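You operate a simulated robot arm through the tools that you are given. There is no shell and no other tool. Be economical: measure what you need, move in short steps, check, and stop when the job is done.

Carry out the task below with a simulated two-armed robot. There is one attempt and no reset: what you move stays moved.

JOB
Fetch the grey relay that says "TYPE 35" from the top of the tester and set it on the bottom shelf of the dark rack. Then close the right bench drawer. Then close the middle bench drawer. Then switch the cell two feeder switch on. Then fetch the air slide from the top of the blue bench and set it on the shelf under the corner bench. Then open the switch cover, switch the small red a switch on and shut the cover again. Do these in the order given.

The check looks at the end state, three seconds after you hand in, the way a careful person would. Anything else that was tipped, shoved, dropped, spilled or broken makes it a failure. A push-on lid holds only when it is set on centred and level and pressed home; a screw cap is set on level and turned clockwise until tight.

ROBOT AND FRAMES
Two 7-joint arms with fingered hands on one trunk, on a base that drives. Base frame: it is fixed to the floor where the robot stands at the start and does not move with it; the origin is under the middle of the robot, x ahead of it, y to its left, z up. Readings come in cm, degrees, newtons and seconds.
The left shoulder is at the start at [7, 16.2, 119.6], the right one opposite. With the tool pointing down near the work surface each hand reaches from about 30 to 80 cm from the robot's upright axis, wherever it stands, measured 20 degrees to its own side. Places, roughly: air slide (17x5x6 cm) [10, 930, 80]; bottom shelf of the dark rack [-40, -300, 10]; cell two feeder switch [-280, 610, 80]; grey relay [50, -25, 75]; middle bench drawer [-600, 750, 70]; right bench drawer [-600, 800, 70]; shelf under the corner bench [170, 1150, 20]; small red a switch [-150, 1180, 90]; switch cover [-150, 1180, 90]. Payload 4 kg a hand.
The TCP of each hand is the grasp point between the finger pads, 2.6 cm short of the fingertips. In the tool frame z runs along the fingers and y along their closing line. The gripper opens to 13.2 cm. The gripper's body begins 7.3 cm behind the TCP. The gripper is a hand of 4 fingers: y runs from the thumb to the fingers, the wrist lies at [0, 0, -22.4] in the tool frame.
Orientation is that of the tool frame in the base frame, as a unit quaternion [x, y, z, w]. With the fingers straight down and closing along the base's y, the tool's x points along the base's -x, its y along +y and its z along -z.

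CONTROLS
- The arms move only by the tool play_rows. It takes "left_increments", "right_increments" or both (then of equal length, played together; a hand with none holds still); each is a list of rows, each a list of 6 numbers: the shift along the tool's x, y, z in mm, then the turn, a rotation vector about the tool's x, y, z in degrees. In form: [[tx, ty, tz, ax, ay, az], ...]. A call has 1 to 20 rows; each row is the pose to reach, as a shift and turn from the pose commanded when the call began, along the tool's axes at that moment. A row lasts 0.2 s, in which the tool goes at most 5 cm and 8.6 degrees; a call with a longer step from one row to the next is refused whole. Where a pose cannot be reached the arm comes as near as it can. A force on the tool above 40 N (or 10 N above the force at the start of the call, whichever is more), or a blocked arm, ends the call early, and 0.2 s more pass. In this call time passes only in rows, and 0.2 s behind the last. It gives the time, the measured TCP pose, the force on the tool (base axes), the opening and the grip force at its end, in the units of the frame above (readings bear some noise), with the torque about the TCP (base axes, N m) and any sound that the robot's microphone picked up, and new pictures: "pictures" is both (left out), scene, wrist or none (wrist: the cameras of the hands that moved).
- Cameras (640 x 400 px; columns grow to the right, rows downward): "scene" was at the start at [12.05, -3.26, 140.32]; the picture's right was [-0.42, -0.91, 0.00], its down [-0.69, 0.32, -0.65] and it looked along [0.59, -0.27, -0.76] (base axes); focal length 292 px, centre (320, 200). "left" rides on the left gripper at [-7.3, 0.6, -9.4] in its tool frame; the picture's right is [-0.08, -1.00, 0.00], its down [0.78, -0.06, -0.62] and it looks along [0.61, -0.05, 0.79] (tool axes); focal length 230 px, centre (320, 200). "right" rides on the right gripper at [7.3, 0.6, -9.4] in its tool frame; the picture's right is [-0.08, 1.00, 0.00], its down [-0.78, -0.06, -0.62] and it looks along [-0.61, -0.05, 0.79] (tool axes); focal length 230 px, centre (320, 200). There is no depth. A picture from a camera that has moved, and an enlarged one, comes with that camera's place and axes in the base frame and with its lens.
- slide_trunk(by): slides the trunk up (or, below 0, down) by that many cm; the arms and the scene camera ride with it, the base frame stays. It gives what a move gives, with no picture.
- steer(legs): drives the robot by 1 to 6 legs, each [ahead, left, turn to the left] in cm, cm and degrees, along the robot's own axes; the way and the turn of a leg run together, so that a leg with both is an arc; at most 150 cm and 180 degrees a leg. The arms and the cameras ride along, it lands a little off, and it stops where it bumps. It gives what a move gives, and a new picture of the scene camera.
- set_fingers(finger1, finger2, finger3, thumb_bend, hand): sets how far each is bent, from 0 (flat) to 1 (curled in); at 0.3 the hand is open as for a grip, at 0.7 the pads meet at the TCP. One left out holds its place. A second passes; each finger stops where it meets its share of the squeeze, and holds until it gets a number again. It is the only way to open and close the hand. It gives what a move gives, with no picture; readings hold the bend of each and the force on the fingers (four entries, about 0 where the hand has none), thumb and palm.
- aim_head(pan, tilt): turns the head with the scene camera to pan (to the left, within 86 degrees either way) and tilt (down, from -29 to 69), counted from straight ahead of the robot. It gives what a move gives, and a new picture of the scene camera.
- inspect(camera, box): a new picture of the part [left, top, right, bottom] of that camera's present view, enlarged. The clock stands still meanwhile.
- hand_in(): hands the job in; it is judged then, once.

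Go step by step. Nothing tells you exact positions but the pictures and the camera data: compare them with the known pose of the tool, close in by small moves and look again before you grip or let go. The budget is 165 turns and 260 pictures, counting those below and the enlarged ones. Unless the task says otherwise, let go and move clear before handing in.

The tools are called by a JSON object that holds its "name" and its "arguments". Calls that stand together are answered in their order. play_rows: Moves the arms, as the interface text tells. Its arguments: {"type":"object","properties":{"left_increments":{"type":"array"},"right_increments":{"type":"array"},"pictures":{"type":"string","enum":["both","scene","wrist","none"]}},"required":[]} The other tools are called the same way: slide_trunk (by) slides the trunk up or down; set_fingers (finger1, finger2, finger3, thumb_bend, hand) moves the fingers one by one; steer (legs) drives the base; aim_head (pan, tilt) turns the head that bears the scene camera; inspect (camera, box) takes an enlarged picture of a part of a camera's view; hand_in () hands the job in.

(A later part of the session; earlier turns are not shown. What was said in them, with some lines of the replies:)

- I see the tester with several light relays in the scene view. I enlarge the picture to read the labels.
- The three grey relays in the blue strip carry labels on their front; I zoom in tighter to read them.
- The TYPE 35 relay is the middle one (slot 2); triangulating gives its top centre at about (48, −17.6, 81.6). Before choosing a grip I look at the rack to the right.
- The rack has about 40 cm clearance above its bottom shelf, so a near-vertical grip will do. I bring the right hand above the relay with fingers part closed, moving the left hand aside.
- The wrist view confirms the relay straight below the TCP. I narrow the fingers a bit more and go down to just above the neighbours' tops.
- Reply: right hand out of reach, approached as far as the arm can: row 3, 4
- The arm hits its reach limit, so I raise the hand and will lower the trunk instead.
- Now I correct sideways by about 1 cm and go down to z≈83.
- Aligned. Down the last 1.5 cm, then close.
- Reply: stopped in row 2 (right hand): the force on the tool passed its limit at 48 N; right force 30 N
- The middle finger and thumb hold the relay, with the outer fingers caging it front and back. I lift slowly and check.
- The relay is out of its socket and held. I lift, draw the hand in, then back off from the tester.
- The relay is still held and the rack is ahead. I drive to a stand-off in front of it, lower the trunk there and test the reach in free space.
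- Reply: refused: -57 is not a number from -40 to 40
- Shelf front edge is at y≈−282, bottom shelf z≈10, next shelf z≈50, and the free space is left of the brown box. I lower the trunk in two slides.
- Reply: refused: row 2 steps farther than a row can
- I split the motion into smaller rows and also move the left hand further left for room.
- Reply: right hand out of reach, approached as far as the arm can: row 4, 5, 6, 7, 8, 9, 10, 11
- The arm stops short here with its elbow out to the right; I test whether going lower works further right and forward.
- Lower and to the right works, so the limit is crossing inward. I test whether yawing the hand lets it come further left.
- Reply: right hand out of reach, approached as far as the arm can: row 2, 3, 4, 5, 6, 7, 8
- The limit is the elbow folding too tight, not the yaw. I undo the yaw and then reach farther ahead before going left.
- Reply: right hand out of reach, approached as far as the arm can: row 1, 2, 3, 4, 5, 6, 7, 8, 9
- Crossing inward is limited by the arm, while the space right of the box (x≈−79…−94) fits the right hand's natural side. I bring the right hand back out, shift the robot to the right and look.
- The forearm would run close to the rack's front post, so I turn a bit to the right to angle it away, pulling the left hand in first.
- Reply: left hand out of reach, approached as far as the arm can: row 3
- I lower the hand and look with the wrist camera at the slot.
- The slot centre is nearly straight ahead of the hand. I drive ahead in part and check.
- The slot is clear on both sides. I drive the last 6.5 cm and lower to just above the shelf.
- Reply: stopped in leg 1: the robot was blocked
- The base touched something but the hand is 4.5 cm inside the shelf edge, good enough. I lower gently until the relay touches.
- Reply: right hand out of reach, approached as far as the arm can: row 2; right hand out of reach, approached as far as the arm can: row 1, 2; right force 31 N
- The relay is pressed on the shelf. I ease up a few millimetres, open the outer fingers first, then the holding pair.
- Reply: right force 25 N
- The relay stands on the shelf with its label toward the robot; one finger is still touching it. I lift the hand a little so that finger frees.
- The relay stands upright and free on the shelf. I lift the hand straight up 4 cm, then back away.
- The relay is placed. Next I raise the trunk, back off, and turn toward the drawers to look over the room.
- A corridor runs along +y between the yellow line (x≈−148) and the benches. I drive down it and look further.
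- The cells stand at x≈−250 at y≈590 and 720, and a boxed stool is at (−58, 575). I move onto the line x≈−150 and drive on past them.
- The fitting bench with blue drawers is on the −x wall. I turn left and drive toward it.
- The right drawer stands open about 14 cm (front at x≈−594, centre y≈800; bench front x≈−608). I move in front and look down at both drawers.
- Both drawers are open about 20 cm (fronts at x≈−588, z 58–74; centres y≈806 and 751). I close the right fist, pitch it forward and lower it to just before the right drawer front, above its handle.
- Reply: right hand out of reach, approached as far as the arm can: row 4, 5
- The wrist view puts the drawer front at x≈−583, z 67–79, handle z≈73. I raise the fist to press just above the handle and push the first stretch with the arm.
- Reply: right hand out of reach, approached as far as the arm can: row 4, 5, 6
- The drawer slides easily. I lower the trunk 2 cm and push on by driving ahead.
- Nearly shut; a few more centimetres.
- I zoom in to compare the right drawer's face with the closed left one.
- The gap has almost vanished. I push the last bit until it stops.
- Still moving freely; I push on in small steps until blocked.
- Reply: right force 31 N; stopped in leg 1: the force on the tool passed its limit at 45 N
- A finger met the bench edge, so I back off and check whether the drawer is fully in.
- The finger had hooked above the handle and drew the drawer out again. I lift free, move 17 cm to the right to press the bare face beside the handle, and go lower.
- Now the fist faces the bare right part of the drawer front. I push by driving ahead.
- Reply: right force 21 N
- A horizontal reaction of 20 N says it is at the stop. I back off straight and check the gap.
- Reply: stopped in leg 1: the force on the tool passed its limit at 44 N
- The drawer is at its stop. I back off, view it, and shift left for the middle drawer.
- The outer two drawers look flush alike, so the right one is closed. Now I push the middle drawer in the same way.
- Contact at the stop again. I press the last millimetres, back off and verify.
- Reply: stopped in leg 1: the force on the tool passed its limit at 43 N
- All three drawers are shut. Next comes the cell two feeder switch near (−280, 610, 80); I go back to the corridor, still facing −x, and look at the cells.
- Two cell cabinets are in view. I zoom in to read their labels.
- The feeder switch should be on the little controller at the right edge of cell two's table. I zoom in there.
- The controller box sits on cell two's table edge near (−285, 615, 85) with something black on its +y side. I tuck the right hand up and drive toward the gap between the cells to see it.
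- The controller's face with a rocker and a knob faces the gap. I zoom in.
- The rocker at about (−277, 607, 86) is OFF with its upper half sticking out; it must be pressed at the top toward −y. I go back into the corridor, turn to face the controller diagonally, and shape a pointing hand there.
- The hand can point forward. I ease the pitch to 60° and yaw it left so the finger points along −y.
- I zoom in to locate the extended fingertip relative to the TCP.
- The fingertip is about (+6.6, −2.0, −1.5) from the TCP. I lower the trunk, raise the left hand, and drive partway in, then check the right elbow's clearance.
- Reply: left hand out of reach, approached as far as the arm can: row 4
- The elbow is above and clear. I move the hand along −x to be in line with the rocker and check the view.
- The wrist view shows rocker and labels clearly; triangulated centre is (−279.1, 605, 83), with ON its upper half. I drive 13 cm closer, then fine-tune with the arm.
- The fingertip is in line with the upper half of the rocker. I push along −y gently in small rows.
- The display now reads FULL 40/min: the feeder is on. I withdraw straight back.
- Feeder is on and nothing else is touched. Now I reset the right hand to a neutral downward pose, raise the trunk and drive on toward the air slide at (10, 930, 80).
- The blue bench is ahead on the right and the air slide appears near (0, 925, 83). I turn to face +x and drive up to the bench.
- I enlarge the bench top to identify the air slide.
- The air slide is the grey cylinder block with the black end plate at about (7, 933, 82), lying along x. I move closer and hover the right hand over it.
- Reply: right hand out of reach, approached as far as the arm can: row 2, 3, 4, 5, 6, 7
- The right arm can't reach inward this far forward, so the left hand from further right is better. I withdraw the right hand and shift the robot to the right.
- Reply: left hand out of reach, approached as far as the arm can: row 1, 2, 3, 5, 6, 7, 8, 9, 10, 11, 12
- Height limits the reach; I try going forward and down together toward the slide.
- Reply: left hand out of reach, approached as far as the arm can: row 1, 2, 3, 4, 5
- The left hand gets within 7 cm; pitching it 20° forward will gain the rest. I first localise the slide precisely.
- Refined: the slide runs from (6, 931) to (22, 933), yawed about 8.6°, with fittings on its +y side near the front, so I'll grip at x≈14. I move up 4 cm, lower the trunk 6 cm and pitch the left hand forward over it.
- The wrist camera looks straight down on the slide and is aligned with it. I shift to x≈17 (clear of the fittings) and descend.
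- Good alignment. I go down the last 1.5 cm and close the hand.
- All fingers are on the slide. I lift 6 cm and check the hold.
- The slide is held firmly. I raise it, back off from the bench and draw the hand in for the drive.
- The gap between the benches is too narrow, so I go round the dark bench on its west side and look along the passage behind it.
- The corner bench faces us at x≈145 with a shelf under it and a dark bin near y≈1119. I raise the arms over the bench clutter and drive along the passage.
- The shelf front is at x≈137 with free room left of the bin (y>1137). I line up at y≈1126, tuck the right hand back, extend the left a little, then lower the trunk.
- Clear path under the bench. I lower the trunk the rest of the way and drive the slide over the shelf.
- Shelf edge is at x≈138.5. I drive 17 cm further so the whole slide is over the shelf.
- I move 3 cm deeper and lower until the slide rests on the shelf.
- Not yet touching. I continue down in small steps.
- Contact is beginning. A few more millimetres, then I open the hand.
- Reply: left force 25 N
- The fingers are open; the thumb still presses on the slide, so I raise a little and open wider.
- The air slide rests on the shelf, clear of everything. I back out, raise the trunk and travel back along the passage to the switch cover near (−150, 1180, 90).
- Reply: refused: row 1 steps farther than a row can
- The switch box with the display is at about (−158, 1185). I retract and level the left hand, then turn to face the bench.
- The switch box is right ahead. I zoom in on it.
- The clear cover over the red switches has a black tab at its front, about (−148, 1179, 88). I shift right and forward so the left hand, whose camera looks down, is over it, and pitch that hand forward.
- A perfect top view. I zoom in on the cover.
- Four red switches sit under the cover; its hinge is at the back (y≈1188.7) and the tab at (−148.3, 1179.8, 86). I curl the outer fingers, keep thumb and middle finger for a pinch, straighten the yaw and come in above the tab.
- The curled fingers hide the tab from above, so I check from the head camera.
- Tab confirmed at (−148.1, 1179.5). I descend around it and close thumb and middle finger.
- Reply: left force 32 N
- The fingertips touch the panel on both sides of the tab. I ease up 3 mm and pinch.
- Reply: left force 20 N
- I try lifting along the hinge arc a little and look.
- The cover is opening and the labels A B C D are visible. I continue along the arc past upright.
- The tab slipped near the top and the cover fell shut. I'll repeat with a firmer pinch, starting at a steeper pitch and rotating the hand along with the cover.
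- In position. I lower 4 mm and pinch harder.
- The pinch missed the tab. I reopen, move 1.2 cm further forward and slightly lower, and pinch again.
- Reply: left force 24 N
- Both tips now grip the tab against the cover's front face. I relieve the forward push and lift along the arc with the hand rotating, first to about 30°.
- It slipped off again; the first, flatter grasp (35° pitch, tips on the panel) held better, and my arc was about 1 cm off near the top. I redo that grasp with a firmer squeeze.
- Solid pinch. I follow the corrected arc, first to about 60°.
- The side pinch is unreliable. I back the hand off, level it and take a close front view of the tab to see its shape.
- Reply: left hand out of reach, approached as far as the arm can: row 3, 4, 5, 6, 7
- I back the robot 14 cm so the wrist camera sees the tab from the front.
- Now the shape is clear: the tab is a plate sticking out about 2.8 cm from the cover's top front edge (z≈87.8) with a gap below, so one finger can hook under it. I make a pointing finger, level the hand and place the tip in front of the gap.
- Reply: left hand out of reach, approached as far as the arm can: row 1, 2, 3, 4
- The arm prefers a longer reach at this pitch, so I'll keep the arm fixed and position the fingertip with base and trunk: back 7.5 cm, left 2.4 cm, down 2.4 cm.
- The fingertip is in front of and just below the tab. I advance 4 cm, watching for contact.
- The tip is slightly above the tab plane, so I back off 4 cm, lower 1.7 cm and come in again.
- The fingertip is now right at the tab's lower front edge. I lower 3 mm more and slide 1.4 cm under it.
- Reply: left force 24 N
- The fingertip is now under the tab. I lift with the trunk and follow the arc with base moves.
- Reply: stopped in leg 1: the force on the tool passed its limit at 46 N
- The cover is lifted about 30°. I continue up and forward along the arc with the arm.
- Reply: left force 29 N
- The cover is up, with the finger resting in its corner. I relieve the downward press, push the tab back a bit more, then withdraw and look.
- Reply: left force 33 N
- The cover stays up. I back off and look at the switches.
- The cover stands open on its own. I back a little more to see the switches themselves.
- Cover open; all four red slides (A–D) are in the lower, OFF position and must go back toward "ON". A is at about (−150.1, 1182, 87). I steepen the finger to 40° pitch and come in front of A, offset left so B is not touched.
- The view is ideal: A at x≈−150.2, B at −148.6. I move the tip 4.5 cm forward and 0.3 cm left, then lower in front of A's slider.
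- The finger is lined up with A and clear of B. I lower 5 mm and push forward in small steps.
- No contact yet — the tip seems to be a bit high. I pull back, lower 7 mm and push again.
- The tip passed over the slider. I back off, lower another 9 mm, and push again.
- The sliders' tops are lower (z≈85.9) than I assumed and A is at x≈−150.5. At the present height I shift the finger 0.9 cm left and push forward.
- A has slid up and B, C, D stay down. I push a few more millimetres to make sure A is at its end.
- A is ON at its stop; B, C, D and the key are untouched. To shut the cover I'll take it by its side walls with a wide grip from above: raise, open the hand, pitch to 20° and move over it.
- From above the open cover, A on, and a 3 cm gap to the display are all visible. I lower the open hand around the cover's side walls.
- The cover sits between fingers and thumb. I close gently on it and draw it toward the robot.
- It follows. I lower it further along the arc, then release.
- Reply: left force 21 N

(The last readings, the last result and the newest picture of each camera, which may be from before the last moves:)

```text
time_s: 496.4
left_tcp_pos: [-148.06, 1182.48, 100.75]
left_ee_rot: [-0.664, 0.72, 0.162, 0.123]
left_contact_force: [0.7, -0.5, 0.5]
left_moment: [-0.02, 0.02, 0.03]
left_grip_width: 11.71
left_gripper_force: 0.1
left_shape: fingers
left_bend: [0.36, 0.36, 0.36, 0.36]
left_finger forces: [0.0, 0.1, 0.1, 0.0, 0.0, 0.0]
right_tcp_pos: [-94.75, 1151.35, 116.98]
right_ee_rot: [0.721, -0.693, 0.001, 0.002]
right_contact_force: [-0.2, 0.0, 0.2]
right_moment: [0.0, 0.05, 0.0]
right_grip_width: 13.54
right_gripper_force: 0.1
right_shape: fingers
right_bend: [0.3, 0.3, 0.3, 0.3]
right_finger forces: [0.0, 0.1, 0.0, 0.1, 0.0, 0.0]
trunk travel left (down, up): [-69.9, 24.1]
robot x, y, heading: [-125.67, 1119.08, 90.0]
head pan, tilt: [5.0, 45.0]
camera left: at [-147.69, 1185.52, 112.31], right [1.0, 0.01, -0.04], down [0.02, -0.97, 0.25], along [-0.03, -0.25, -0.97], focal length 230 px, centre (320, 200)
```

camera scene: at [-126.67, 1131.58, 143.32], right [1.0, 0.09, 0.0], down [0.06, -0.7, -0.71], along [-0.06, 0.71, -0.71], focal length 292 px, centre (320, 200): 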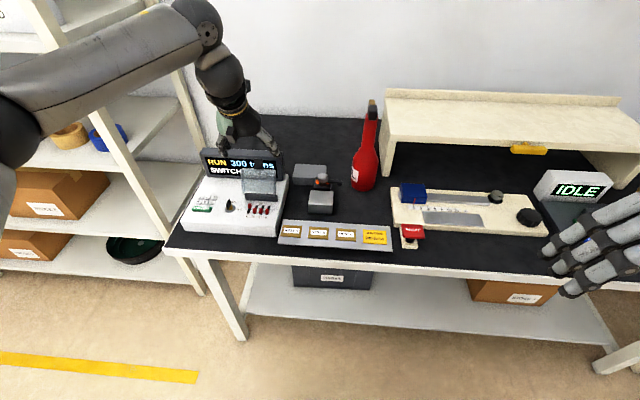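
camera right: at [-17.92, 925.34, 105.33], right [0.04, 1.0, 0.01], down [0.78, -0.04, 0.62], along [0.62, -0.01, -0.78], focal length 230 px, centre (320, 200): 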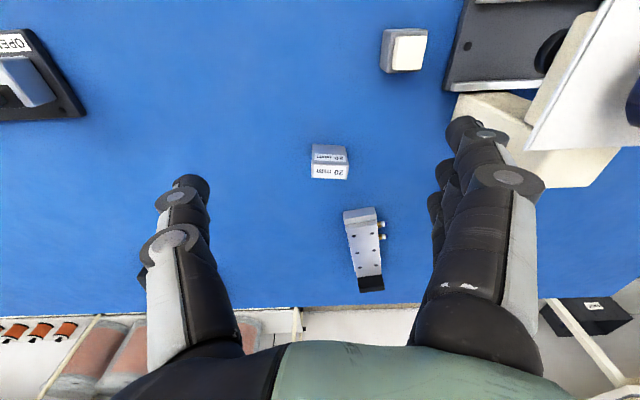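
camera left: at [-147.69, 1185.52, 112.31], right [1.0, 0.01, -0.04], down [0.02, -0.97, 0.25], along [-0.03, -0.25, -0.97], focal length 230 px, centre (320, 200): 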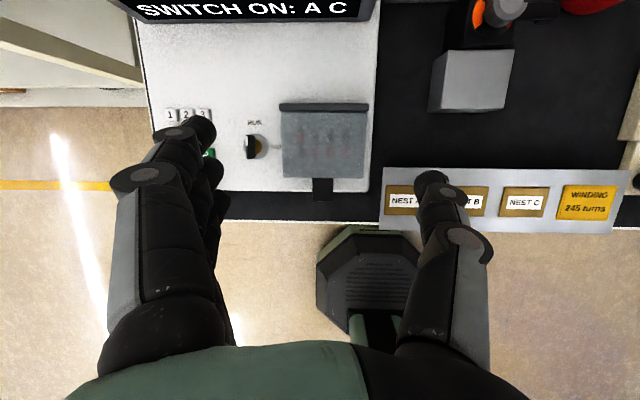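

The cover is shut. I zoom in to confirm A stayed on and nothing else changed.

{"name": "inspect", "arguments": {"camera": "left", "box": [210, 80, 390, 210]}}

{"name": "steer", "arguments": {"legs": [[-20, 0, 0]]}}

{"name": "inspect", "arguments": {"camera": "scene", "box": [170, 80, 330, 190]}}

```text
3.08 times, centred on (300, 145) of left
camera zoom: at [-147.69, 1185.52, 112.31], right [1.0, 0.01, -0.04], down [0.02, -0.97, 0.25], along [-0.03, -0.25, -0.97], focal length 708 px, centre (382, 369)
```

zoom: 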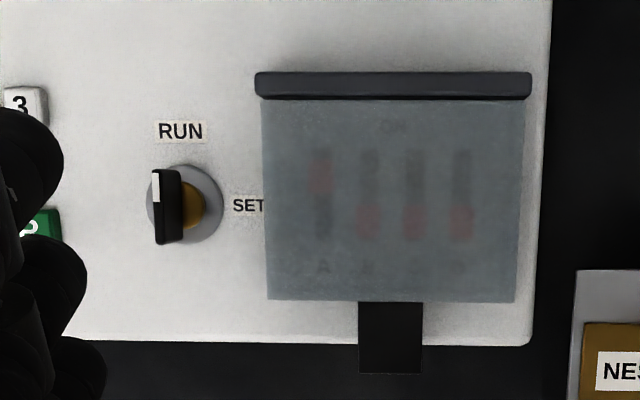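

```text
time_s: 497.9
left_tcp_pos: [-148.11, 1163.0, 100.73]
left_ee_rot: [-0.665, 0.718, 0.163, 0.124]
left_contact_force: [0.5, -0.2, -0.6]
left_moment: [-0.01, 0.02, 0.0]
left_grip_width: 11.74
left_gripper_force: 0.0
left_shape: fingers
left_bend: [0.36, 0.36, 0.36, 0.36]
left_finger forces: [0.0, 0.0, 0.1, 0.0, 0.0, 0.1]
right_tcp_pos: [-94.87, 1131.7, 117.06]
right_ee_rot: [0.722, -0.691, 0.002, 0.004]
right_contact_force: [0.9, -0.2, -0.3]
right_moment: [-0.02, 0.0, 0.0]
right_grip_width: 13.59
right_gripper_force: 0.1
right_shape: fingers
right_bend: [0.3, 0.3, 0.3, 0.3]
right_finger forces: [0.0, 0.0, 0.1, 0.1, 0.0, 0.0]
trunk travel left (down, up): [-69.9, 24.1]
robot x, y, heading: [-126.08, 1099.01, 90.2]
head pan, tilt: [5.0, 45.0]
camera scene: at [-126.72, 1112.18, 143.29], right [1.0, 0.09, 0.0], down [0.06, -0.71, -0.71], along [-0.06, 0.7, -0.71], focal length 292 px, centre (320, 200)
```

scene: 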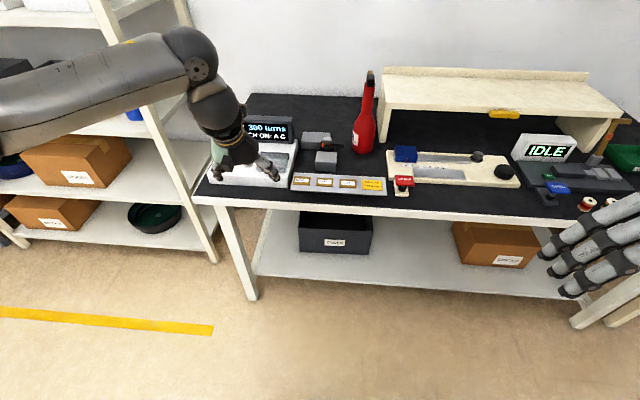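

```text
3.64 times, centred on (250, 135) of scene
camera zoom: at [-126.72, 1112.18, 143.29], right [1.0, 0.09, 0.0], down [0.06, -0.71, -0.71], along [-0.06, 0.7, -0.71], focal length 1060 px, centre (574, 436)
```

zoom: 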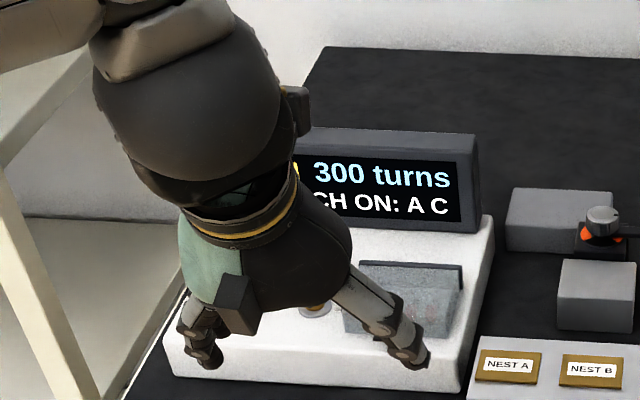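

The cover is shut, A is on, and B, C, D and the key are unchanged. The hands are clear, so I hand in.

{"name": "hand_in", "arguments": {}}

```text
The job is handed in.
```

I did all six steps in the order given and handed in; no result came back. I checked each one in the pictures as I finished it.

- **Relay:** the "TYPE 35" relay stands upright on the rack's bottom shelf, to the right of the brown box.
- **Drawers:** the right and then the middle bench drawer are shut. A finger hooked the right drawer's handle and pulled it partly open again, so I had to push it a second time.
- **Feeder:** the cell two feeder is on; its display changed from OFF to "FULL 40/min".
- **Air slide:** it lies on the shelf under the corner bench, beside the bin.
- **Switch cover:** A is on, B, C and D are still off, and the cover is shut. Opening it took several tries; on the first, the cover slipped and dropped back shut. The box's display asks for both A and C, but I switched only A, as the job said.

While approaching the rack the robot was stopped once by a light bump. I saw nothing move.
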